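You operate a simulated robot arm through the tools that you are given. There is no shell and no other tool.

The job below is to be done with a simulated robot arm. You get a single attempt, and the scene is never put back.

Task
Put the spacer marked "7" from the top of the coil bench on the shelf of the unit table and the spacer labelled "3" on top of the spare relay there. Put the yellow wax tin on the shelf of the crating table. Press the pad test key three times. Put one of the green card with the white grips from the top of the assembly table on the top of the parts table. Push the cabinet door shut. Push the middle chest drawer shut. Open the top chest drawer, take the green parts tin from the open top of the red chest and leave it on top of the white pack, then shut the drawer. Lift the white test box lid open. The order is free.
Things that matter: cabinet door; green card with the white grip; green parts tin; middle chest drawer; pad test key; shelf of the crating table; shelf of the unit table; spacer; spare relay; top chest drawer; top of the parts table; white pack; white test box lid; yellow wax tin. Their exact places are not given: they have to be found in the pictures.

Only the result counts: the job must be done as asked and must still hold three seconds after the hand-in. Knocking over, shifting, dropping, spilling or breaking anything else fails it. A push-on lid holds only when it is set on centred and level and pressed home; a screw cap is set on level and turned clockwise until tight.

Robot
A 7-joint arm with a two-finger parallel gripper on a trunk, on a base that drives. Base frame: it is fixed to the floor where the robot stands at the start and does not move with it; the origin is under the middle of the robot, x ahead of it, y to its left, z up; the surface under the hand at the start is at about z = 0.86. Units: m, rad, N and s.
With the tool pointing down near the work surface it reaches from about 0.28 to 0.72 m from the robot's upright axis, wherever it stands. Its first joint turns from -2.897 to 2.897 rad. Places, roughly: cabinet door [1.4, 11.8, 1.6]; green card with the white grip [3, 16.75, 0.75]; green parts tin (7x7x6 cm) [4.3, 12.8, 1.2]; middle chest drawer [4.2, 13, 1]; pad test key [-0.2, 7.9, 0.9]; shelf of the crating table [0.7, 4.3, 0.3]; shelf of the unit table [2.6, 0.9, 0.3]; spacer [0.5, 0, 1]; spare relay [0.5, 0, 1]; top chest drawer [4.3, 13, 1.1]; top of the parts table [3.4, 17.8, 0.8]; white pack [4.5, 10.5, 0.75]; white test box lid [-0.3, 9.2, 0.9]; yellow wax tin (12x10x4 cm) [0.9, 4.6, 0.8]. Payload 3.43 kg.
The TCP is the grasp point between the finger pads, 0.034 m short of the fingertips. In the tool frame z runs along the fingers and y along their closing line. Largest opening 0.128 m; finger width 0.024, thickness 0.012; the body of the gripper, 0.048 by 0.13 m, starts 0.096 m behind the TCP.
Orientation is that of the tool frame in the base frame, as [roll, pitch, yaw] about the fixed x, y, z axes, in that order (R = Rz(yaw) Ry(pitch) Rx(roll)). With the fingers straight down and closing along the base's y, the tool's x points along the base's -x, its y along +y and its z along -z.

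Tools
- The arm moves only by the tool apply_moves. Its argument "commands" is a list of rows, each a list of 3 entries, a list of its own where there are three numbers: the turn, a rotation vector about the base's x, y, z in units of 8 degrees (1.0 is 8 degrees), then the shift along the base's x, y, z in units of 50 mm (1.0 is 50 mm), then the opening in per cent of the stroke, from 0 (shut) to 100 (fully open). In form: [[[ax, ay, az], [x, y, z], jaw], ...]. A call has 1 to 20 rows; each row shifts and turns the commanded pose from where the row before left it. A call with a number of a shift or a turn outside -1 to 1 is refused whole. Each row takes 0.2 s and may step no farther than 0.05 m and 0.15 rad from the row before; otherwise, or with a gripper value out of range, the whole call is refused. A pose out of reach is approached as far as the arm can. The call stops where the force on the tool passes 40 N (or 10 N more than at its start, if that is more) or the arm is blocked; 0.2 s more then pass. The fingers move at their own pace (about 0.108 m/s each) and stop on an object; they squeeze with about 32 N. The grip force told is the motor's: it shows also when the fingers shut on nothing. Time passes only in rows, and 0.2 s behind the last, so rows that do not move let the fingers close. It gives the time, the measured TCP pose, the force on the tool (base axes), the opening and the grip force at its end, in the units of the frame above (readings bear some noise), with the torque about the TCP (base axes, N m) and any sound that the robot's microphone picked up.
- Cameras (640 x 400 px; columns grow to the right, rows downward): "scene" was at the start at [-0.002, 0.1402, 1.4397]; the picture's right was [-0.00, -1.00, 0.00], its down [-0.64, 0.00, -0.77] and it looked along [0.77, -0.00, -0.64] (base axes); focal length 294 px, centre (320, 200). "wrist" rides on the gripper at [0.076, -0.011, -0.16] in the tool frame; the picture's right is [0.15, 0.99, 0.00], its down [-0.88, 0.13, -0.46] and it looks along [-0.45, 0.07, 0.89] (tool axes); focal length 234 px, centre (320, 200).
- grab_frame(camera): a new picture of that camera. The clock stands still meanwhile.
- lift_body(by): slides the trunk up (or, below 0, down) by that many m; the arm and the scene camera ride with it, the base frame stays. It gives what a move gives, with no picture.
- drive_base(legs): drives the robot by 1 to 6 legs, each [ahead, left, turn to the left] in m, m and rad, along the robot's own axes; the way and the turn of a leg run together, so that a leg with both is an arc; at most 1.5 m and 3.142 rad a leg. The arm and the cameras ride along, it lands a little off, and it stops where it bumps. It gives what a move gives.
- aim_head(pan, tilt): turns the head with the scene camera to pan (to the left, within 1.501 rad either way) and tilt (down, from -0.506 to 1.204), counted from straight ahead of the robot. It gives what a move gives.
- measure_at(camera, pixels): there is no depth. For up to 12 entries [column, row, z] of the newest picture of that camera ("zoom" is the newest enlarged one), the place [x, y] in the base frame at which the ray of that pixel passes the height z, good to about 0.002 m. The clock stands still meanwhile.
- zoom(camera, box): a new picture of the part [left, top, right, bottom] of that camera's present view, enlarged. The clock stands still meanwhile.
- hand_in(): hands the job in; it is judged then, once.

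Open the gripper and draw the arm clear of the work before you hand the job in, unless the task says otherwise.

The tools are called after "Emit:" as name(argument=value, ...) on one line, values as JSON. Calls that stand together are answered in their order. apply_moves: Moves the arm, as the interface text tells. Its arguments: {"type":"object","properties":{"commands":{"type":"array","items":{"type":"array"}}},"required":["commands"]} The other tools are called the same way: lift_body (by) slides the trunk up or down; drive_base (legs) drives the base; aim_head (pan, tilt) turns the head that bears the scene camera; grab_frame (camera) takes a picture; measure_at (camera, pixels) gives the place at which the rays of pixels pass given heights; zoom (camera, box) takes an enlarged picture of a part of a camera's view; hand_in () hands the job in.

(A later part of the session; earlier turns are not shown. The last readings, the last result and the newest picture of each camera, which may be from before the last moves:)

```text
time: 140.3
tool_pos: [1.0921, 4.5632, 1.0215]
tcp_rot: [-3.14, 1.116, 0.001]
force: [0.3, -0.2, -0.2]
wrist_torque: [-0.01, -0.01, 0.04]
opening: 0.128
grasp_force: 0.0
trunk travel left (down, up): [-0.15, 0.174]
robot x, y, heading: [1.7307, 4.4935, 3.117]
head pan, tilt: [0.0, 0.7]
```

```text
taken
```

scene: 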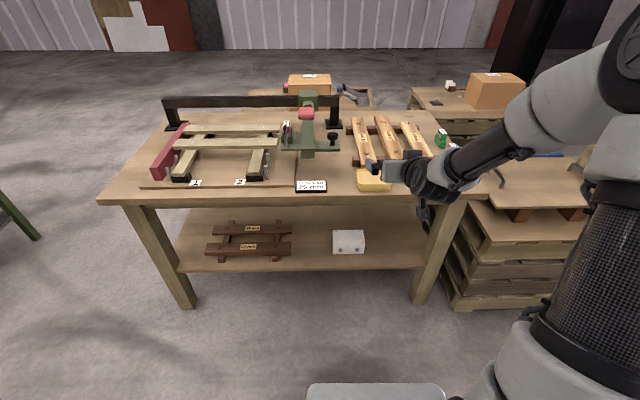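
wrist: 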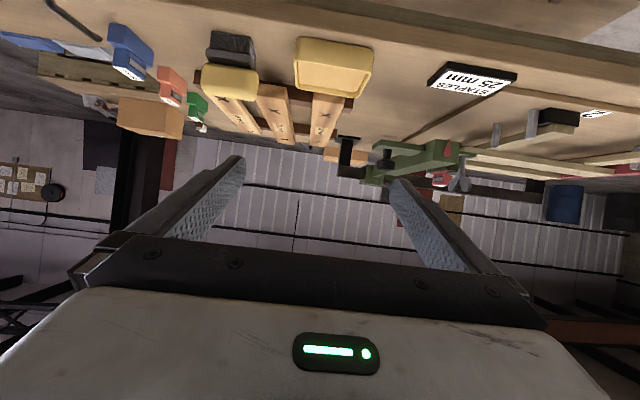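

Tool tilted at ~26° below level. I lower to z≈0.84 in front of the table edge and check alignment.

Emit:
apply_moves(commands=[[[0, 0, 0], [0, -0.05, -0.9], 100], [[0, 0, 0], [0, -0.05, -0.9], 100], [[0, 0, 0], [0, 0, -0.9], 100], [[0, 0, 0], [0, 0, -0.9], 100], [[0, 0, 0], [0, 0, 0], 100]])

Emit:
drive_base(legs=[[0.09, 0, 0]])

Emit:
grab_frame(camera="wrist")

Emit:
zoom(camera="scene", box=[320, 150, 440, 230])

```text
time: 141.5
tool_pos: [1.094, 4.5576, 0.8382]
tcp_rot: [-3.138, 1.118, 0.0]
force: [0.1, 0.3, 0.4]
wrist_torque: [0.0, -0.01, 0.0]
opening: 0.128
grasp_force: 0.1
trunk travel left (down, up): [-0.15, 0.174]
robot x, y, heading: [1.7278, 4.4916, 3.12]
head pan, tilt: [0.0, 0.7]
```

```text
time: 142.6
tool_pos: [1.0029, 4.5612, 0.8391]
tcp_rot: [-3.141, 1.117, -0.001]
force: [0.0, 0.0, -0.1]
wrist_torque: [0.0, -0.02, -0.01]
opening: 0.128
grasp_force: 0.2
trunk travel left (down, up): [-0.15, 0.174]
robot x, y, heading: [1.6357, 4.4942, 3.119]
head pan, tilt: [0.0, 0.7]
```

```text
taken
```

wrist: 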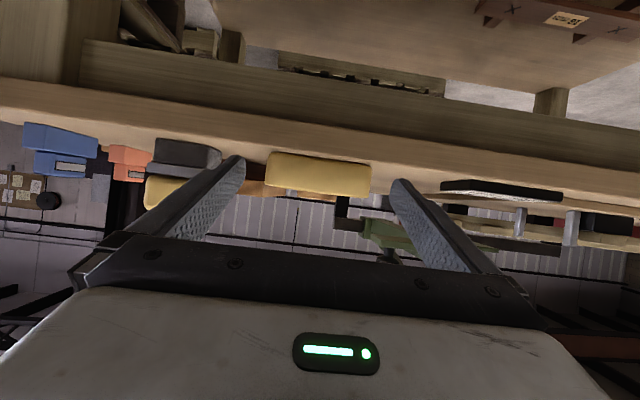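

```text
5.00 times, centred on (380, 190) of scene
```

zoom: 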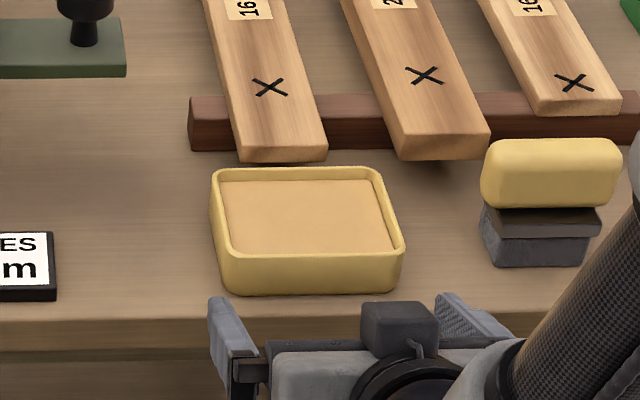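

Fingers straddle the tin symmetrically (tin 267–371, finger tips 245/392). I advance ~0.1 m and close.

Emit:
apply_moves(commands=[[[0, 0, 0], [-0.5, 0, -0.06], 100], [[0, 0, 0], [-0.5, 0, 0], 100], [[0, 0, 0], [-0.5, 0, 0], 100], [[0, 0, 0], [-0.45, 0, 0], 100], [[0, 0, 0], [0, 0, 0], 100]])

Emit:
grab_frame(camera="wrist")

Emit:
zoom(camera="scene", box=[320, 150, 440, 230])

```text
time: 143.8
tool_pos: [0.9072, 4.5597, 0.8358]
tcp_rot: [-3.14, 1.118, -0.002]
force: [0.4, -0.9, 0.2]
wrist_torque: [-0.01, -0.02, 0.03]
opening: 0.1279
grasp_force: 0.0
trunk travel left (down, up): [-0.15, 0.174]
robot x, y, heading: [1.639, 4.4885, 3.121]
head pan, tilt: [0.0, 0.7]
```

```text
taken
```

wrist: 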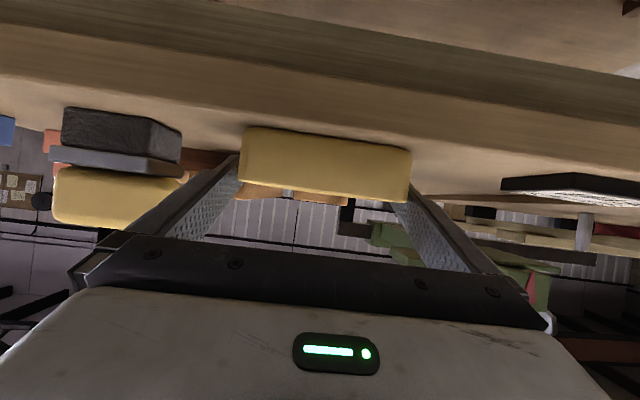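

```text
5.00 times, centred on (380, 190) of scene
```

zoom: 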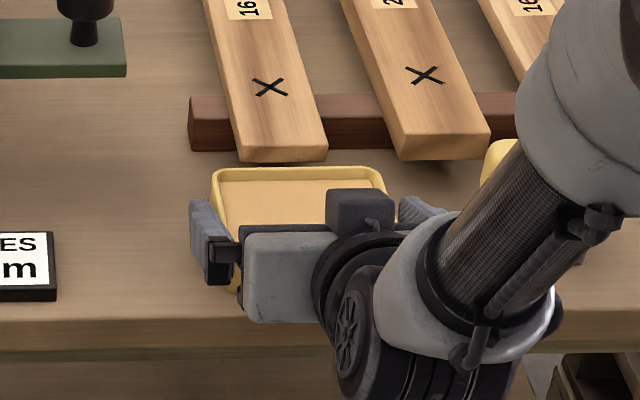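

Straddled well. I go 10 mm further and 5 mm lower, then close.

Emit:
apply_moves(commands=[[[0, 0, 0], [-0.2, 0, 0], 100], [[0, 0, 0], [0, 0, -0.1], 100], [[0, 0, 0], [0, 0, 0], 0], [[0, 0, 0], [0, 0, 0], 0], [[0, 0, 0], [0, 0, 0], 0]])

Emit:
grab_frame(camera="wrist")

```text
time: 145.0
tool_pos: [0.8974, 4.5589, 0.8319]
tcp_rot: [-3.136, 1.116, 0.001]
force: [-0.2, -0.1, 1.3]
wrist_torque: [0.03, -0.26, 0.13]
opening: 0.1148
grasp_force: 32.2
trunk travel left (down, up): [-0.15, 0.174]
robot x, y, heading: [1.6395, 4.4906, 3.115]
head pan, tilt: [0.0, 0.7]
```

```text
taken
```

wrist: 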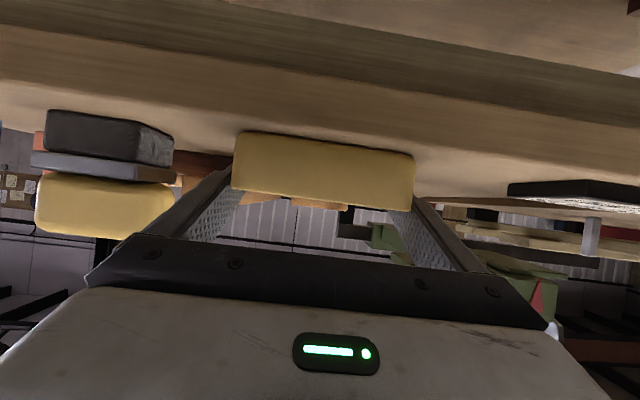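

Tin gripped (opening 115 mm). I lift it 7 cm, back off, shift left toward the free shelf gap at y≈4.34, and check.

Emit:
apply_moves(commands=[[[0, 0, 0], [0, 0, 0.3], 0], [[0, 0, 0], [0, 0, 0.6], 0], [[0, 0, 0], [0, 0, 0.6], 0], [[0, 0, 0], [0, 0, 0], 0]])

Emit:
grab_frame(camera="scene")

Emit:
drive_base(legs=[[-0.35, 0, 0.02], [0, 0.21, 0]])

Emit:
grab_frame(camera="scene")

```text
time: 146.0
tool_pos: [0.8971, 4.5596, 0.9059]
tcp_rot: [-3.14, 1.115, -0.002]
force: [-0.4, -0.2, -5.8]
wrist_torque: [0.01, -0.05, 0.01]
opening: 0.115
grasp_force: 32.4
trunk travel left (down, up): [-0.15, 0.174]
robot x, y, heading: [1.6396, 4.4961, 3.118]
head pan, tilt: [0.0, 0.7]
```

```text
taken
```

scene: 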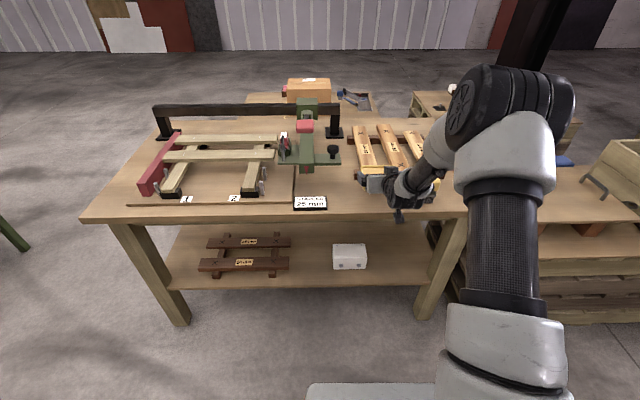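

```text
time: 150.6
tool_pos: [1.2488, 4.3335, 0.9058]
tcp_rot: [-3.14, 1.116, 0.01]
force: [0.5, 1.1, -5.5]
wrist_torque: [-0.06, -0.01, -0.03]
opening: 0.1148
grasp_force: 31.3
trunk travel left (down, up): [-0.15, 0.174]
robot x, y, heading: [1.9896, 4.2758, 3.132]
head pan, tilt: [0.0, 0.7]
```

```text
taken
```

scene: 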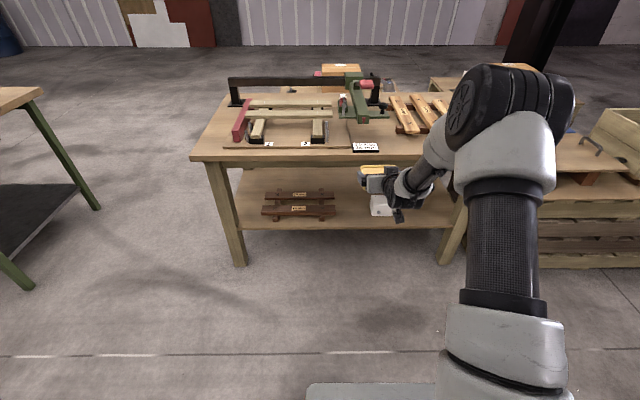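

I measure the frame's right end, the white box's left side and the shelf front edge from here.

Emit:
zoom(camera="scene", box=[220, 160, 460, 260])

Emit:
measure_at(camera="scene", pixels=[[336, 207, 0.33], [336, 215, 0.3], [371, 214, 0.29], [390, 216, 0.29], [320, 229, 0.29], [245, 229, 0.29], [440, 229, 0.29], [320, 229, 0.27], [239, 265, 0], [446, 264, 0]])

```text
2.67 times, centred on (340, 210) of scene
```

zoom: 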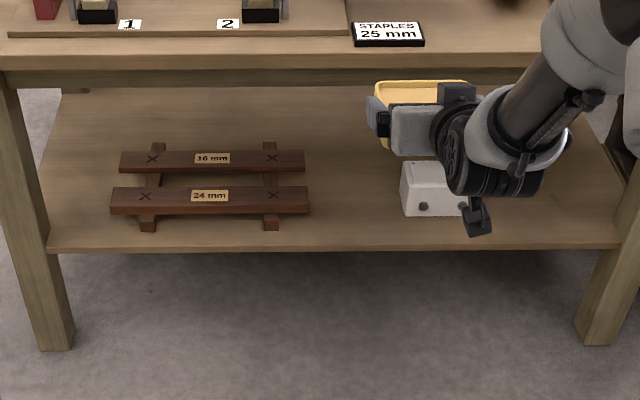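

```text
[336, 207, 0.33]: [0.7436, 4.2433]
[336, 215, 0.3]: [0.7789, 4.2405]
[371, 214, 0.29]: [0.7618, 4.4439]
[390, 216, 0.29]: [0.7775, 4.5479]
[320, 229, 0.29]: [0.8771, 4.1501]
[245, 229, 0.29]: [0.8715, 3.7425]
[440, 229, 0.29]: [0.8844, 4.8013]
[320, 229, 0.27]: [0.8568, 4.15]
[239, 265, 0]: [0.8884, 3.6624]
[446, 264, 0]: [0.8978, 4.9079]
```

The gap runs from y≈4.235 to 4.445; centre 4.34. I lower the trunk and the arm in front of the table.

Emit:
lift_body(by=-0.148)

Emit:
apply_moves(commands=[[[0, 0, 0], [0.25, 0, -0.9], 0], [[0, 0, 0], [0.25, 0, -0.9], 0], [[0, 0, 0], [0.25, 0, -0.9], 0], [[0, 0, 0], [0.25, 0, -0.9], 0], [[0, 0, 0], [0.25, 0, -0.9], 0], [[0, 0, 0], [0.25, 0, -0.9], 0], [[0, 0, 0], [0.25, 0, -0.9], 0], [[0, 0, 0], [0.25, 0, -0.9], 0], [[0, 0, 0], [0, 0, 0], 0]])

Emit:
grab_frame(camera="scene")

Emit:
grab_frame(camera="wrist")

```text
time: 152.3
tool_pos: [1.2486, 4.3333, 0.7577]
tcp_rot: [-3.14, 1.115, 0.011]
force: [0.0, 0.6, -5.8]
wrist_torque: [-0.01, -0.09, -0.03]
opening: 0.1146
grasp_force: 32.0
trunk travel left (down, up): [-0.002, 0.322]
robot x, y, heading: [1.9872, 4.273, 3.127]
head pan, tilt: [0.0, 0.7]
```

```text
time: 154.3
tool_pos: [1.3501, 4.3347, 0.3946]
tcp_rot: [-3.14, 1.118, 0.012]
force: [0.1, 0.5, -5.9]
wrist_torque: [-0.03, -0.05, 0.01]
opening: 0.1149
grasp_force: 32.1
trunk travel left (down, up): [-0.002, 0.322]
robot x, y, heading: [1.9931, 4.2746, 3.127]
head pan, tilt: [0.0, 0.7]
```

```text
taken
```

scene: 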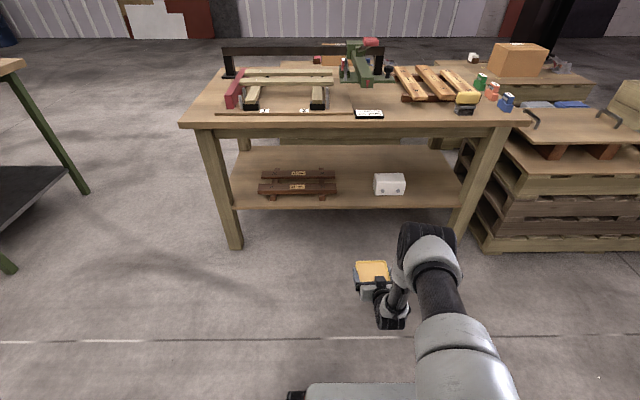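

```text
taken
```

wrist: 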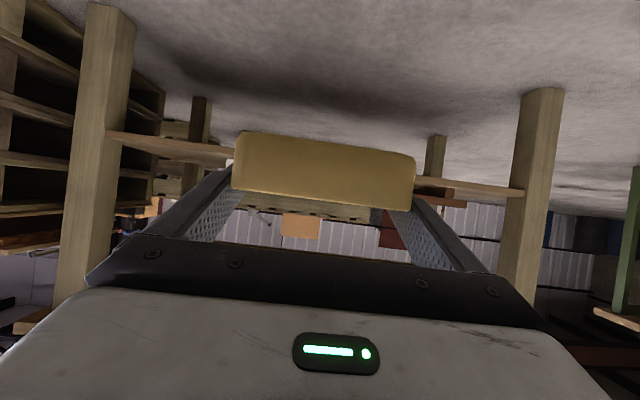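

I use the wrist view's shelf front edge points (112,132) and (523,193) to solve for the shelf height.

Emit:
zoom(camera="wrist", box=[90, 100, 250, 200])

Emit:
zoom(camera="wrist", box=[400, 140, 560, 240])

Emit:
measure_at(camera="wrist", pixels=[[112, 132, 0.32], [112, 132, 0.3], [112, 132, 0.28], [523, 193, 0.32], [523, 193, 0.3], [523, 193, 0.28]])

```text
4.00 times, centred on (170, 150) of wrist
```

zoom: 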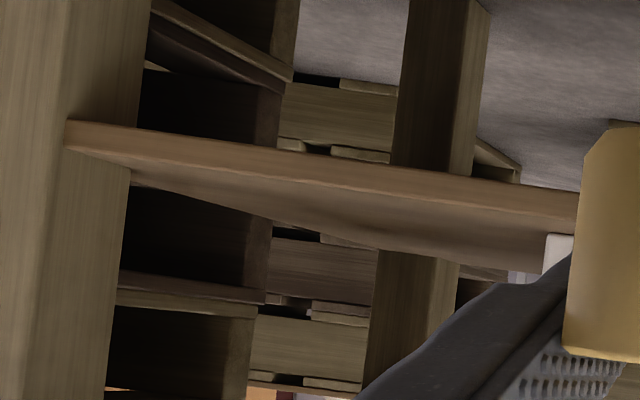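

```text
4.00 times, centred on (480, 190) of wrist
```

zoom: 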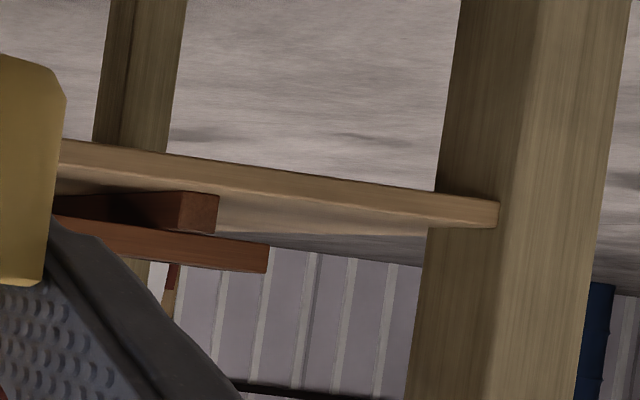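

```text
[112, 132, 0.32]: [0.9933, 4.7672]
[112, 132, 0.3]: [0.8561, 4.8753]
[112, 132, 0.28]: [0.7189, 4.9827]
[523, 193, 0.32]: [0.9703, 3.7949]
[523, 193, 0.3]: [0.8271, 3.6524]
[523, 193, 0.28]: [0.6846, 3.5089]
```

Emit:
measure_at(camera="wrist", pixels=[[107.5, 137.5, 0.32], [107.5, 137.5, 0.31], [107.5, 137.5, 0.3], [107.5, 137.5, 0.29], [524.5, 196.5, 0.32], [524.5, 196.5, 0.31], [524.5, 196.5, 0.3], [524.5, 196.5, 0.29]])

```text
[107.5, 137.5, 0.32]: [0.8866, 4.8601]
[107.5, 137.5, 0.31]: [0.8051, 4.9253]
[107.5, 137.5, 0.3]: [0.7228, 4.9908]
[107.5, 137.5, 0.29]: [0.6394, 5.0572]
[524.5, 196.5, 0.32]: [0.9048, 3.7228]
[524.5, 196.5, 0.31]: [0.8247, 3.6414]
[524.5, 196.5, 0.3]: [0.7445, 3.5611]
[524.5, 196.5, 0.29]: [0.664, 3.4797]
```

Shelf z ≈ 0.32 with front edge at x≈0.907; placing needs TCP z≈0.352. The tin's bottom is at ~0.363, so I drive in 0.38 m and check.

Emit:
drive_base(legs=[[0.38, 0, 0.0]])

Emit:
grab_frame(camera="scene")

Emit:
grab_frame(camera="wrist")

```text
time: 156.7
tool_pos: [0.9727, 4.3386, 0.3953]
tcp_rot: [-3.14, 1.117, 0.016]
force: [-0.3, -0.5, -5.1]
wrist_torque: [0.0, -0.04, -0.01]
opening: 0.1151
grasp_force: 31.9
trunk travel left (down, up): [-0.002, 0.322]
robot x, y, heading: [1.6131, 4.2809, 3.138]
head pan, tilt: [0.0, 0.7]
```

```text
taken
```

scene: 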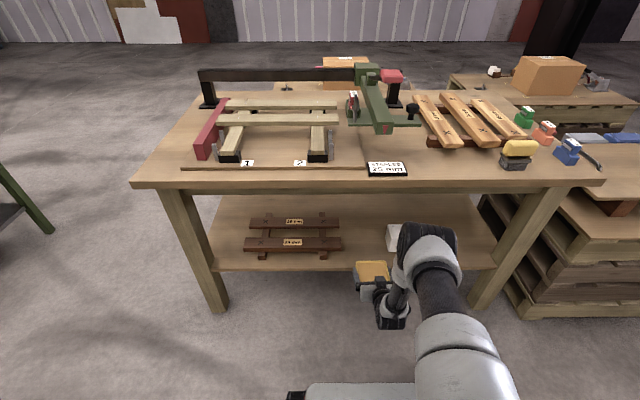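

```text
taken
```

wrist: 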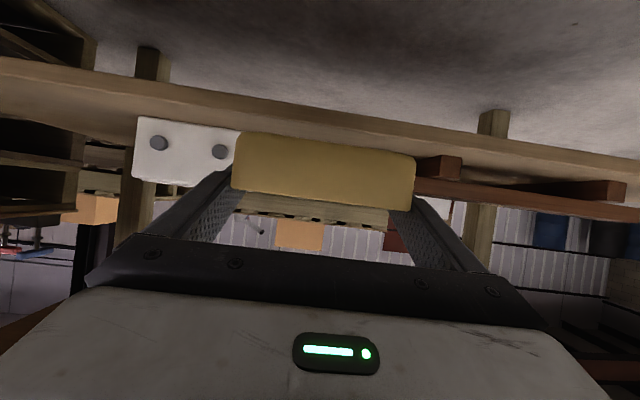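

Tin is centred in the gap (white box edge 240, frame end 418). I drive the remaining 0.14 m.

Emit:
drive_base(legs=[[0.14, 0, 0.0]])

Emit:
grab_frame(camera="scene")

Emit:
grab_frame(camera="wrist")

```text
time: 158.0
tool_pos: [0.8369, 4.3393, 0.3969]
tcp_rot: [-3.14, 1.115, 0.016]
force: [-0.2, -0.4, -6.4]
wrist_torque: [-0.03, -0.08, -0.01]
opening: 0.1146
grasp_force: 32.0
trunk travel left (down, up): [-0.002, 0.322]
robot x, y, heading: [1.4792, 4.2836, 3.13]
head pan, tilt: [0.0, 0.7]
```

```text
taken
```

scene: 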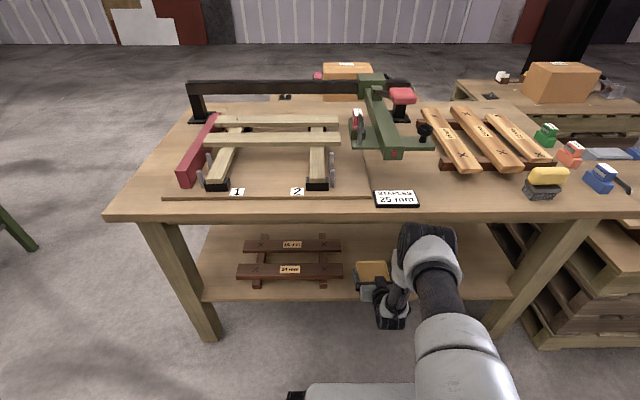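

```text
taken
```

wrist: 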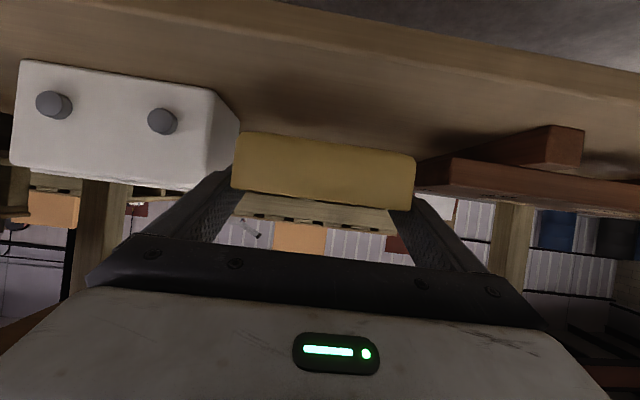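

Margins of ~3 cm on each side. I lower toward TCP z≈0.352 with small last steps.

Emit:
apply_moves(commands=[[[0, 0, 0], [0, 0, -0.4], 0], [[0, 0, 0], [0, 0, -0.3], 0], [[0, 0, 0], [0, 0, -0.04], 0], [[0, 0, 0], [0, 0, -0.04], 0], [[0, 0, 0], [0, 0, 0], 0]])

```text
time: 159.2
tool_pos: [0.8369, 4.3389, 0.3559]
tcp_rot: [-3.14, 1.115, 0.016]
force: [0.0, 0.6, -5.6]
wrist_torque: [0.01, -0.01, -0.02]
opening: 0.1151
grasp_force: 32.3
trunk travel left (down, up): [-0.002, 0.322]
robot x, y, heading: [1.4781, 4.2807, 3.133]
head pan, tilt: [0.0, 0.7]
```

Emit:
apply_moves(commands=[[[0, 0, 0], [0, 0, -0.03], 0], [[0, 0, 0], [0, 0, -0.03], 0], [[0, 0, 0], [0, 0, -0.03], 0], [[0, 0, 0], [0, 0, -0.03], 0], [[0, 0, 0], [0, 0, 0], 0]])

Emit:
grab_frame(camera="wrist")

```text
time: 160.4
tool_pos: [0.8365, 4.3394, 0.3529]
tcp_rot: [-3.139, 1.12, 0.015]
force: [5.3, 1.0, 14.6]
wrist_torque: [-0.35, -0.96, 0.07]
opening: 0.1151
grasp_force: 32.3
trunk travel left (down, up): [-0.002, 0.322]
robot x, y, heading: [1.4745, 4.2797, 3.132]
head pan, tilt: [0.0, 0.7]
```

```text
taken
```

wrist: 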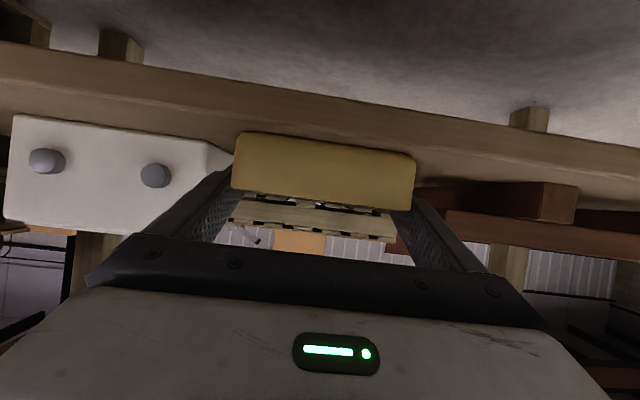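

Contact at z 0.353 as predicted. I ease off 1 mm, open to 97 % and wait.

Emit:
apply_moves(commands=[[[0, 0, 0], [0, 0, 0.02], 0], [[0, 0, 0], [0, 0, 0], 97], [[0, 0, 0], [0, 0, 0], 97], [[0, 0, 0], [0, 0, 0], 97]])

Emit:
drive_base(legs=[[-0.12, 0, 0]])

Emit:
grab_frame(camera="wrist")

Emit:
grab_frame(camera="scene")

```text
time: 161.4
tool_pos: [0.8385, 4.3391, 0.3509]
tcp_rot: [-3.14, 1.116, 0.016]
force: [1.3, 0.7, 0.0]
wrist_torque: [0.03, 0.01, -0.01]
opening: 0.1242
grasp_force: 0.0
trunk travel left (down, up): [-0.002, 0.322]
robot x, y, heading: [1.482, 4.2853, 3.127]
head pan, tilt: [0.0, 0.7]
```

```text
time: 162.6
tool_pos: [0.9601, 4.3371, 0.3513]
tcp_rot: [-3.14, 1.116, 0.016]
force: [-0.6, 0.5, 0.2]
wrist_torque: [0.0, -0.02, 0.0]
opening: 0.1242
grasp_force: 0.1
trunk travel left (down, up): [-0.002, 0.322]
robot x, y, heading: [1.605, 4.2785, 3.13]
head pan, tilt: [0.0, 0.7]
```

```text
taken
```

wrist: 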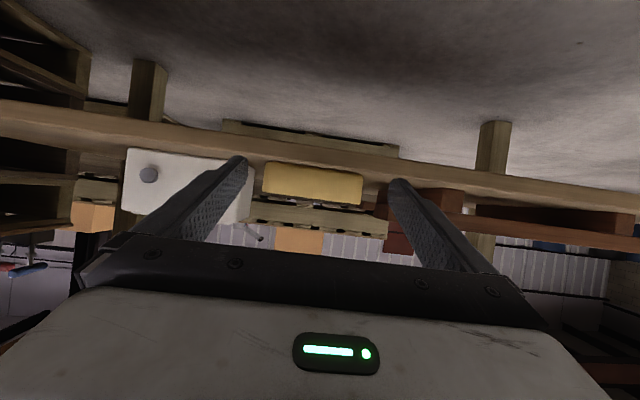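

```text
taken
```

scene: 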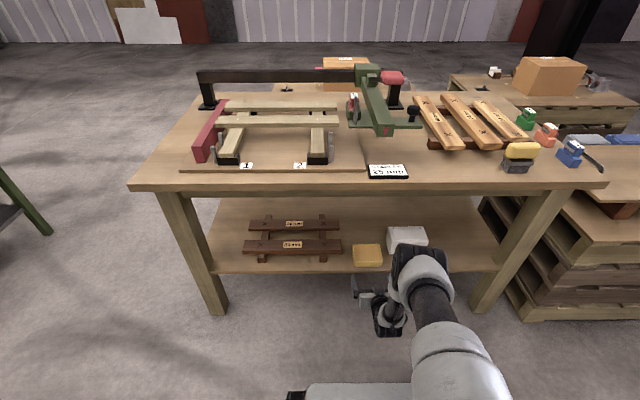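

The wax tin sits on the shelf at (368,255). I back away, raise the arm and trunk and return the tool to pointing down.

Emit:
drive_base(legs=[[-0.4, 0, 0]])

Emit:
apply_moves(commands=[[[0, 0, 0], [0, 0, 0.95], 50], [[0, 0, 0], [0, 0, 0.95], 50], [[0, 0, 0], [0, 0, 0.95], 50], [[0, 0, 0], [0, 0, 0.95], 50], [[0, 0, 0], [0, 0, 0.95], 50], [[0, 0, 0], [0, 0, 0.95], 50], [[0, 0, 0], [0, 0, 0.95], 50], [[0, 0, 0], [0, 0, 0.95], 50], [[0, 0, 0], [0, 0, 0.95], 50], [[0, -1, 0], [0, 0, 0.7], 50], [[0, -1, 0], [0.3, 0, 0.7], 50], [[0, -1, 0], [0.3, 0, 0.7], 50], [[0, -1, 0], [0.3, 0, 0.7], 50], [[0, -1, 0], [0.3, 0, 0], 50], [[0, -1, 0], [0.3, 0, 0], 50], [[0, -1, 0], [0.3, 0, 0], 50], [[0, -1, 0], [0.3, 0, 0], 50], [[0, 0, 0], [0, 0, 0], 50]])

Emit:
lift_body(by=0.148)

Emit:
aim_head(pan=-1.1, tilt=0.25)

Emit:
grab_frame(camera="scene")

```text
time: 165.1
tool_pos: [1.3587, 4.334, 0.3504]
tcp_rot: [-3.141, 1.117, 0.015]
force: [-0.6, 0.9, 0.3]
wrist_torque: [-0.01, -0.02, -0.01]
opening: 0.1242
grasp_force: 0.1
trunk travel left (down, up): [-0.002, 0.322]
robot x, y, heading: [2.0025, 4.2759, 3.132]
head pan, tilt: [0.0, 0.7]
```

```text
time: 168.9
tool_pos: [1.4624, 4.336, 0.9155]
tcp_rot: [3.129, -0.004, 0.006]
force: [0.1, -0.4, 0.7]
wrist_torque: [0.01, 0.02, 0.03]
opening: 0.064
grasp_force: 0.0
trunk travel left (down, up): [-0.002, 0.322]
robot x, y, heading: [1.9967, 4.2752, 3.128]
head pan, tilt: [0.0, 0.7]
```

```text
time: 170.7
tool_pos: [1.4633, 4.335, 1.0639]
tcp_rot: [3.129, -0.002, 0.007]
force: [-0.9, 0.3, -0.3]
wrist_torque: [0.0, -0.02, 0.04]
opening: 0.0638
grasp_force: 0.0
trunk travel left (down, up): [-0.15, 0.174]
robot x, y, heading: [1.9973, 4.2732, 3.133]
head pan, tilt: [0.0, 0.7]
```

```text
time: 172.0
tool_pos: [1.4626, 4.3357, 1.0647]
tcp_rot: [3.128, -0.001, 0.006]
force: [0.1, 0.2, -0.5]
wrist_torque: [-0.01, -0.01, 0.02]
opening: 0.0639
grasp_force: 0.0
trunk travel left (down, up): [-0.15, 0.174]
robot x, y, heading: [1.9987, 4.2727, 3.135]
head pan, tilt: [-1.1, 0.25]
```

```text
taken
```

scene: 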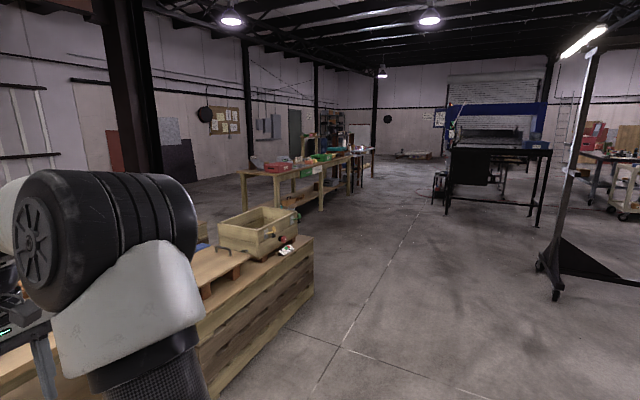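

A long table continues ahead (rows 155–200, x 240–370). I turn to face +y and drive along the aisle.

Emit:
drive_base(legs=[[0, 0, -1.56], [1.5, 0, 0], [1.3, 0, 0]])

Emit:
aim_head(pan=0.8, tilt=0.4)

Emit:
grab_frame(camera="scene")

```text
time: 189.8
tool_pos: [2.0918, 7.6937, 1.0638]
tcp_rot: [3.13, -0.001, -1.589]
force: [-0.7, 0.6, -0.4]
wrist_torque: [-0.04, -0.02, 0.01]
opening: 0.0639
grasp_force: 0.1
trunk travel left (down, up): [-0.15, 0.174]
robot x, y, heading: [2.0205, 7.1601, 1.54]
head pan, tilt: [-1.1, 0.25]
```

```text
time: 191.7
tool_pos: [2.0909, 7.6954, 1.0641]
tcp_rot: [3.13, -0.001, -1.587]
force: [-0.4, 0.1, -0.3]
wrist_torque: [0.0, -0.04, 0.0]
opening: 0.0642
grasp_force: 0.0
trunk travel left (down, up): [-0.15, 0.174]
robot x, y, heading: [2.0174, 7.1603, 1.54]
head pan, tilt: [0.799, 0.4]
```

```text
taken
```

scene: 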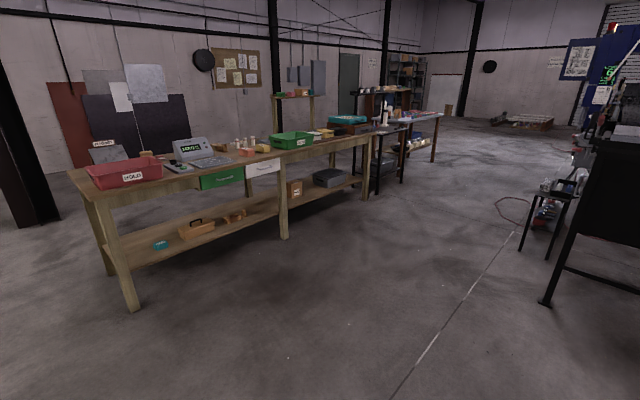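

Emit:
zoom(camera="scene", box=[60, 100, 280, 210])

Emit:
zoom(camera="scene", box=[240, 80, 460, 200])

Emit:
measure_at(camera="scene", pixels=[[131, 308, 0], [283, 238, 0], [366, 199, 0], [88, 198, 0.87], [375, 133, 0.87], [200, 164, 0.87], [403, 184, 0], [434, 162, 0], [543, 303, 0]])

```text
2.91 times, centred on (170, 155) of scene
```

zoom: 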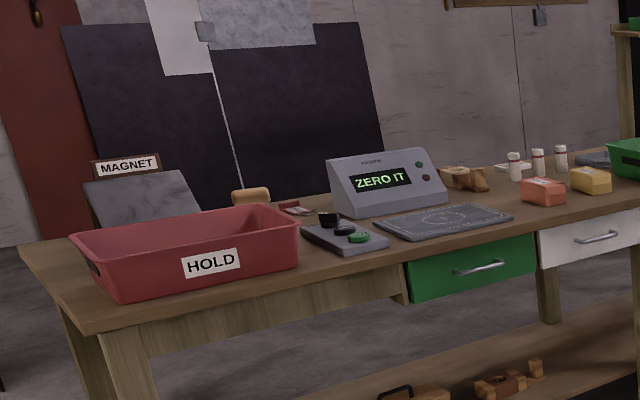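

```text
2.91 times, centred on (350, 140) of scene
```

zoom: 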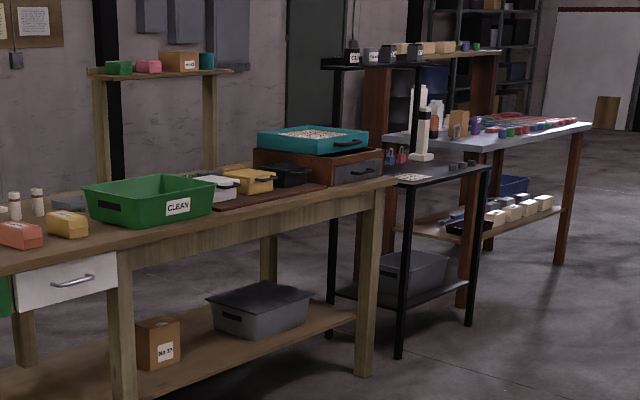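

```text
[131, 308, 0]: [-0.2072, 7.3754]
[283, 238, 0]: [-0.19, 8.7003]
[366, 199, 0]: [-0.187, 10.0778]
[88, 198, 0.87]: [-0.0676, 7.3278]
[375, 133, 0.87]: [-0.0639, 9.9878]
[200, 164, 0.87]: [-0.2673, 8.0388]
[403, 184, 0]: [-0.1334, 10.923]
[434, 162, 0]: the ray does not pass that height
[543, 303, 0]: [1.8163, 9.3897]
```

The table's front edge is x≈-0.07; the grey key pad and the ZERO IT console lie near y≈7.9. I turn to face it and approach.

Emit:
drive_base(legs=[[0, 0, 1.6], [0.7, -0.4, 0], [0.7, -0.4, 0]])

Emit:
aim_head(pan=0.0, tilt=0.6)

Emit:
grab_frame(camera="scene")

```text
time: 204.3
tool_pos: [0.0041, 7.8817, 1.064]
tcp_rot: [3.129, -0.002, 0.089]
force: [-0.3, -1.1, -0.5]
wrist_torque: [-0.01, 0.02, 0.01]
opening: 0.0642
grasp_force: 0.0
trunk travel left (down, up): [-0.15, 0.174]
robot x, y, heading: [0.542, 7.8673, -3.07]
head pan, tilt: [0.799, 0.4]
```

```text
time: 205.4
tool_pos: [0.004, 7.8825, 1.0631]
tcp_rot: [3.129, -0.001, 0.09]
force: [0.3, 0.7, -0.9]
wrist_torque: [0.01, 0.01, 0.0]
opening: 0.0639
grasp_force: 0.1
trunk travel left (down, up): [-0.15, 0.174]
robot x, y, heading: [0.546, 7.8695, -3.07]
head pan, tilt: [0.0, 0.6]
```

```text
taken
```

scene: 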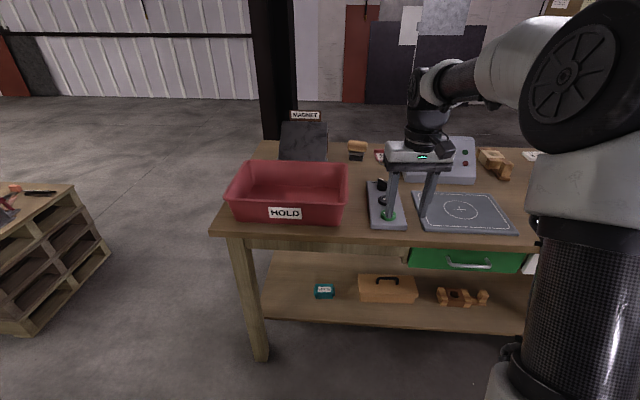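

The keypad is at (385,205) behind the fingers. I move the hand right and raise it slightly, then zoom.

Emit:
apply_moves(commands=[[[0, 0, 0], [0.3, 0.8, 0.3], 0], [[0, 0, 0], [0.3, 0.8, 0.3], 0], [[0, 0, 0], [0.3, 0.8, 0.3], 0], [[0, 0, 0], [0.3, 0.8, 0.3], 0], [[0, 0, 0], [0, 0.8, 0], 0], [[0, 0, 0], [0, 0, 0], 0]])

Emit:
zoom(camera="scene", box=[340, 130, 540, 255])

Emit:
zoom(camera="scene", box=[355, 165, 425, 235])

```text
time: 206.8
tool_pos: [0.0672, 8.0849, 1.1265]
tcp_rot: [3.13, -0.001, 0.091]
force: [0.2, 0.4, 0.5]
wrist_torque: [0.0, 0.0, 0.02]
opening: 0.0
grasp_force: 32.0
trunk travel left (down, up): [-0.15, 0.174]
robot x, y, heading: [0.5434, 7.8655, -3.068]
head pan, tilt: [0.0, 0.6]
```

```text
3.20 times, centred on (440, 192) of scene
```

zoom: 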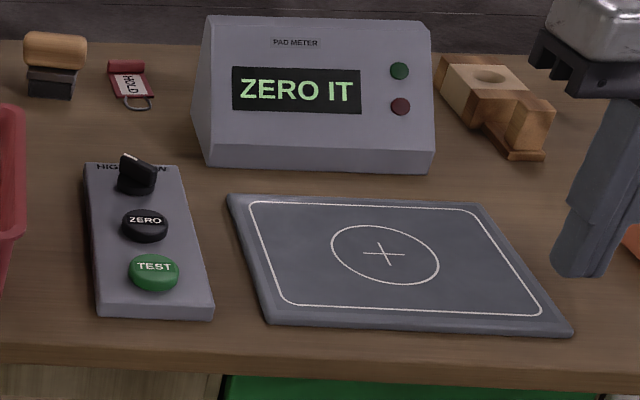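

```text
5.71 times, centred on (390, 200) of scene
```

zoom: 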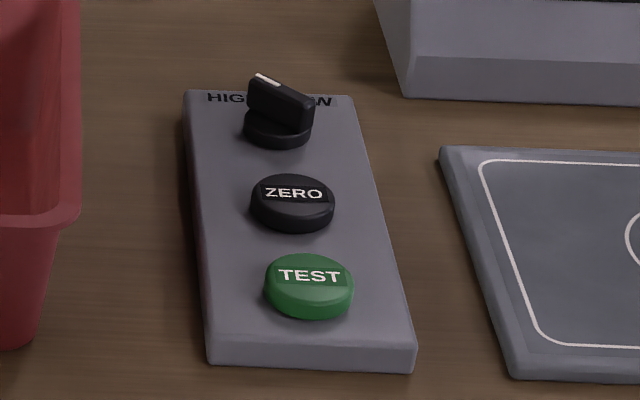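

The pad test key is the green TEST button; the meter now shows "ZERO IT". I measure the button and bring the wrist camera over it.

Emit:
measure_at(camera="zoom", pixels=[[309, 278, 0.9], [309, 278, 0.92], [309, 278, 0.94], [310, 350, 0.88], [310, 370, 0.86], [310, 370, 0.87], [310, 345, 0.9], [292, 190, 0.92]])

Emit:
apply_moves(commands=[[[0, 0, 0], [0.2, -0.8, 0], 0], [[0, 0, 0], [0.2, -0.8, 0], 0], [[0, 0, 0], [0, 0, 0], 0]])

Emit:
grab_frame(camera="wrist")

```text
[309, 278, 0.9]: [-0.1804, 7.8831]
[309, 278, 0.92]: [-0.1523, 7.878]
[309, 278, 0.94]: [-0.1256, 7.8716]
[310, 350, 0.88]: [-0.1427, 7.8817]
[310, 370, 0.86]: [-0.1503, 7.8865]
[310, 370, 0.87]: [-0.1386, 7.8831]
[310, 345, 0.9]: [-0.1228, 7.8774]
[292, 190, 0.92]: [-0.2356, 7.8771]
```

```text
time: 207.6
tool_pos: [0.0852, 8.0009, 1.1263]
tcp_rot: [3.13, -0.002, 0.089]
force: [0.2, 0.4, -0.9]
wrist_torque: [0.01, -0.01, 0.05]
opening: 0.0
grasp_force: 31.9
trunk travel left (down, up): [-0.15, 0.174]
robot x, y, heading: [0.5423, 7.8667, -3.071]
head pan, tilt: [0.0, 0.6]
```

```text
taken
```

wrist: 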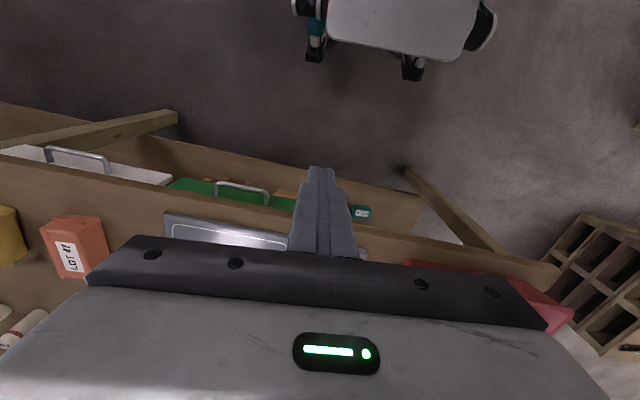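

The key is near (-0.16, 7.88). I drive 0.1 m closer and move the closed fingers near it.

Emit:
drive_base(legs=[[0.1, 0, -0.07]])

Emit:
apply_moves(commands=[[[0, 0, 0], [-0.3, -0.9, 0], 0], [[0, 0, 0], [-0.3, -0.9, 0], 0], [[0, 0, 0], [0, 0, 0], 0]])

Emit:
grab_frame(camera="wrist")

Emit:
grab_frame(camera="scene")

```text
time: 208.8
tool_pos: [-0.0049, 8.0259, 1.1273]
tcp_rot: [3.129, -0.002, 0.022]
force: [-0.2, 0.0, -0.4]
wrist_torque: [0.02, 0.04, -0.01]
opening: 0.0
grasp_force: 32.1
trunk travel left (down, up): [-0.15, 0.174]
robot x, y, heading: [0.4434, 7.861, -3.139]
head pan, tilt: [0.0, 0.6]
```

```text
time: 209.6
tool_pos: [-0.0357, 7.9408, 1.1274]
tcp_rot: [3.13, -0.001, 0.02]
force: [0.6, -0.6, 0.6]
wrist_torque: [0.02, -0.01, 0.01]
opening: 0.0
grasp_force: 31.9
trunk travel left (down, up): [-0.15, 0.174]
robot x, y, heading: [0.449, 7.8623, -3.135]
head pan, tilt: [0.0, 0.6]
```

```text
taken
```

wrist: 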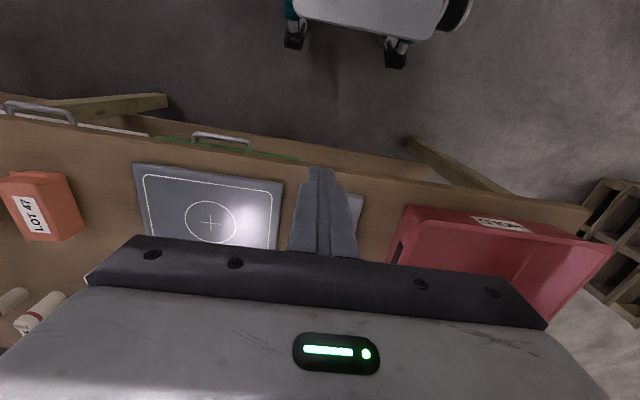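

```text
taken
```

scene: 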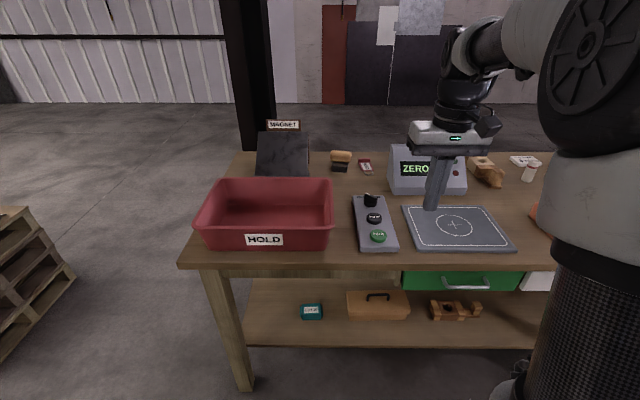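

I zoom on the keypad in this view and measure the green key to triangulate its height.

Emit:
zoom(camera="scene", box=[340, 185, 420, 260])

Emit:
measure_at(camera="zoom", pixels=[[310, 270, 0.9], [310, 270, 0.92], [310, 270, 0.94]])

```text
5.33 times, centred on (380, 222) of scene
```

zoom: 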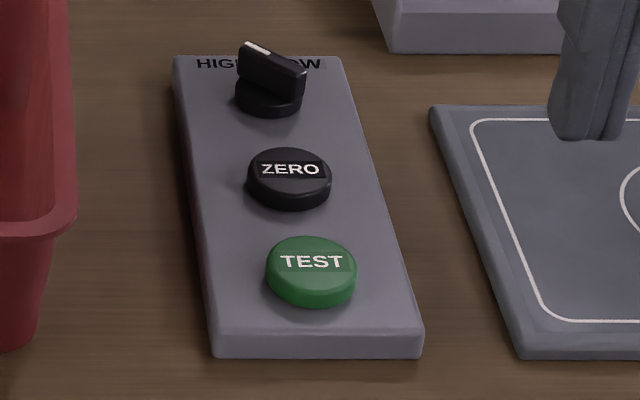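

```text
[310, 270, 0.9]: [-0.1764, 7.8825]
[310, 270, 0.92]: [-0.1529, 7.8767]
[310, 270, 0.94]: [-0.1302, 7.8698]
```

The key top is about (-0.154, 7.877, 0.92). I position the closed fingertips ~4 cm above it.

Emit:
apply_moves(commands=[[[0, 0, 0], [-0.8, -0.43, 0], 0], [[0, 0, 0], [-0.8, -0.43, 0], 0], [[0, 0, 0], [-0.78, -0.42, 0], 0], [[0, 0, 0], [0, 0, -0.9], 0], [[0, 0, 0], [0, 0, -0.9], 0], [[0, 0, 0], [0, 0, -0.7], 0], [[0, 0, 0], [0, 0, 0], 0]])

Emit:
zoom(camera="scene", box=[340, 185, 420, 260])

Emit:
zoom(camera="wrist", box=[240, 100, 400, 240])

```text
time: 211.2
tool_pos: [-0.1555, 7.8746, 1.0015]
tcp_rot: [3.129, -0.003, 0.023]
force: [-0.7, 0.5, 0.0]
wrist_torque: [0.0, 0.01, 0.01]
opening: 0.0
grasp_force: 32.1
trunk travel left (down, up): [-0.15, 0.174]
robot x, y, heading: [0.4478, 7.8625, -3.131]
head pan, tilt: [0.0, 0.6]
```

```text
5.33 times, centred on (380, 222) of scene
```

zoom: 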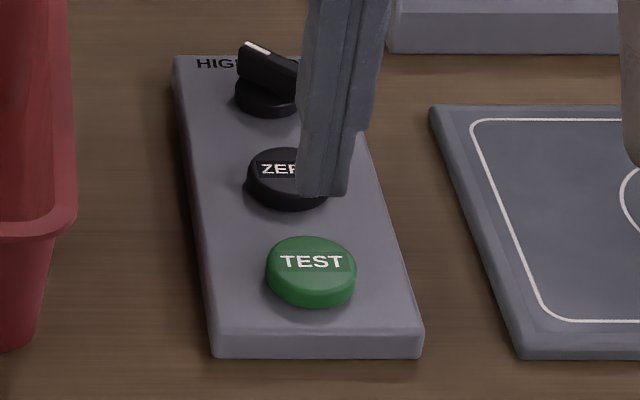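

```text
2.86 times, centred on (320, 170) of wrist
```

zoom: 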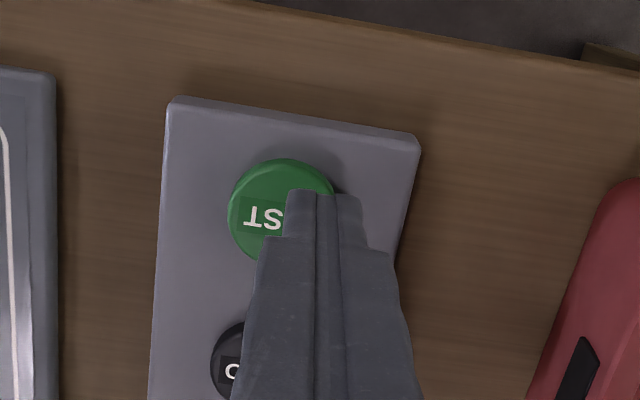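

I measure the green key centre from the wrist zoom (281,208).

Emit:
measure_at(camera="zoom", pixels=[[281, 208, 0.9], [281, 208, 0.91], [281, 208, 0.92], [281, 208, 0.93], [281, 160, 0.92], [281, 255, 0.92], [230, 208, 0.92]])

```text
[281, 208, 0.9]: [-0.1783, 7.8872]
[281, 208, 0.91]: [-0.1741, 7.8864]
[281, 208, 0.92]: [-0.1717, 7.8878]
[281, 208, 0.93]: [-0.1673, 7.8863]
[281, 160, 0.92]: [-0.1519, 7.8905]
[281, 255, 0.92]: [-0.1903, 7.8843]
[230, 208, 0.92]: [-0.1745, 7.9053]
```

Both views agree at z≈0.903, centre (-0.176, 7.885). I correct the position and descend to 1 cm above.

Emit:
apply_moves(commands=[[[0, 0, 0], [-0.4, 0.2, 0], 0], [[0, 0, 0], [0, 0, -0.6], 0], [[0, 0, 0], [0, 0, -0.4], 0], [[0, 0, 0], [0, 0, 0], 0]])

Emit:
zoom(camera="scene", box=[340, 185, 420, 260])

Emit:
zoom(camera="wrist", box=[240, 100, 400, 240])

```text
time: 212.2
tool_pos: [-0.1737, 7.8808, 0.9519]
tcp_rot: [3.131, -0.001, 0.021]
force: [0.2, 1.2, -0.1]
wrist_torque: [0.0, -0.01, -0.03]
opening: 0.0001
grasp_force: 31.7
trunk travel left (down, up): [-0.15, 0.174]
robot x, y, heading: [0.4445, 7.8612, -3.136]
head pan, tilt: [0.0, 0.6]
```

```text
5.33 times, centred on (380, 222) of scene
```

zoom: 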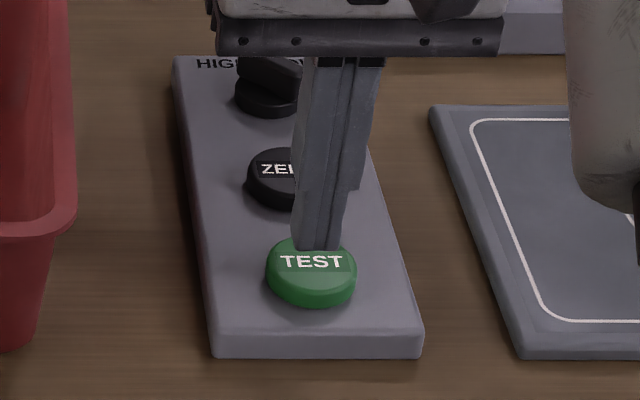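

```text
2.86 times, centred on (320, 170) of wrist
```

zoom: 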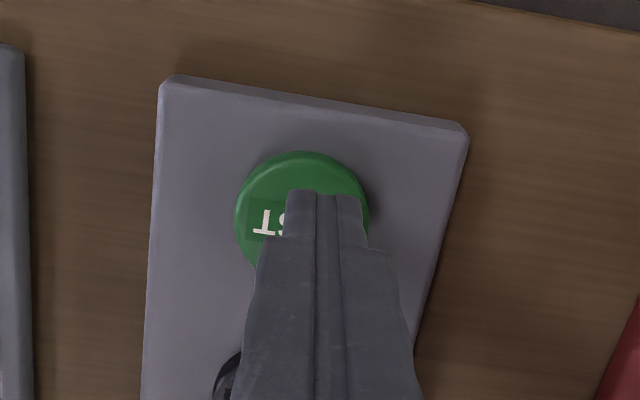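

Tip is ~1 cm above the key, slightly right of centre. I shift 5 mm and press in small steps.

Emit:
apply_moves(commands=[[[0, 0, 0], [-0.02, 0.1, -0.1], 0], [[0, 0, 0], [0, 0, -0.08], 0], [[0, 0, 0], [0, 0, -0.05], 0], [[0, 0, 0], [0, 0, -0.05], 0], [[0, 0, 0], [0, 0, 0], 0]])

```text
time: 213.3
tool_pos: [-0.1746, 7.889, 0.9357]
tcp_rot: [3.129, -0.002, 0.022]
force: [0.5, 0.0, 0.1]
wrist_torque: [-0.01, 0.02, -0.01]
opening: 0.0002
grasp_force: 32.2
trunk travel left (down, up): [-0.15, 0.174]
robot x, y, heading: [0.4428, 7.8643, -3.138]
head pan, tilt: [0.0, 0.6]
```

Emit:
apply_moves(commands=[[[0, 0, 0], [0, 0, -0.04], 0], [[0, 0, 0], [0, 0, -0.04], 0], [[0, 0, 0], [0, 0, 0], 0]])

Emit:
zoom(camera="scene", box=[340, 140, 480, 260])

```text
time: 214.2
tool_pos: [-0.1744, 7.8886, 0.9332]
tcp_rot: [3.129, -0.003, 0.022]
force: [0.2, -0.5, -0.2]
wrist_torque: [-0.03, 0.0, -0.01]
opening: 0.0
grasp_force: 32.3
trunk travel left (down, up): [-0.15, 0.174]
robot x, y, heading: [0.4461, 7.8598, -3.14]
head pan, tilt: [0.0, 0.6]
```

```text
3.33 times, centred on (410, 200) of scene
```

zoom: 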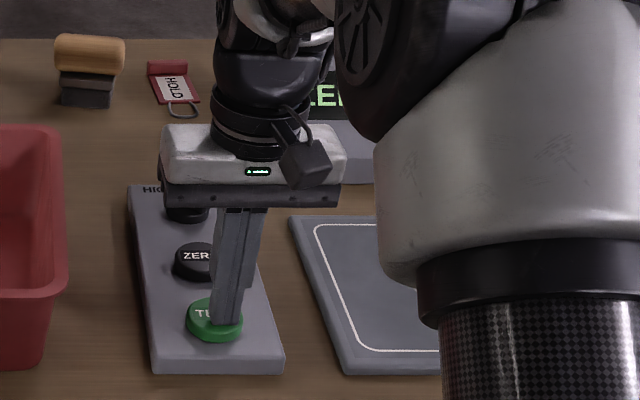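

No force yet; I continue 2 mm steps.

Emit:
apply_moves(commands=[[[0, 0, 0], [0, 0, -0.04], 0], [[0, 0, 0], [0, 0, -0.04], 0], [[0, 0, 0], [0, 0, 0], 0]])

```text
time: 214.9
tool_pos: [-0.174, 7.8879, 0.9295]
tcp_rot: [3.13, -0.002, 0.023]
force: [-0.4, 0.3, 0.8]
wrist_torque: [-0.03, 0.04, -0.01]
opening: 0.0003
grasp_force: 31.7
trunk travel left (down, up): [-0.15, 0.174]
robot x, y, heading: [0.4436, 7.8658, -3.134]
head pan, tilt: [0.0, 0.6]
```

Emit:
apply_moves(commands=[[[0, 0, 0], [0, 0, -0.04], 0], [[0, 0, 0], [0, 0, -0.04], 0], [[0, 0, 0], [0, 0, 0], 0]])

Emit:
zoom(camera="wrist", box=[240, 100, 400, 240])

```text
time: 215.8
tool_pos: [-0.174, 7.8894, 0.9256]
tcp_rot: [3.129, 0.001, 0.022]
force: [0.1, 1.7, 5.3]
wrist_torque: [0.08, -0.02, -0.04]
opening: 0.0
grasp_force: 32.6
trunk travel left (down, up): [-0.15, 0.174]
robot x, y, heading: [0.4437, 7.8611, -3.139]
head pan, tilt: [0.0, 0.6]
heard: click
```

```text
2.86 times, centred on (320, 170) of wrist
```

zoom: 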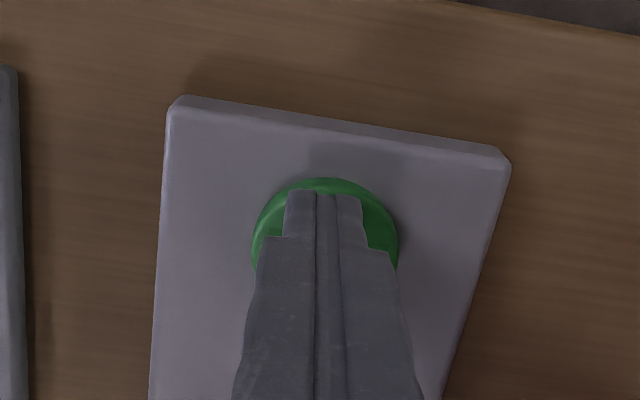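

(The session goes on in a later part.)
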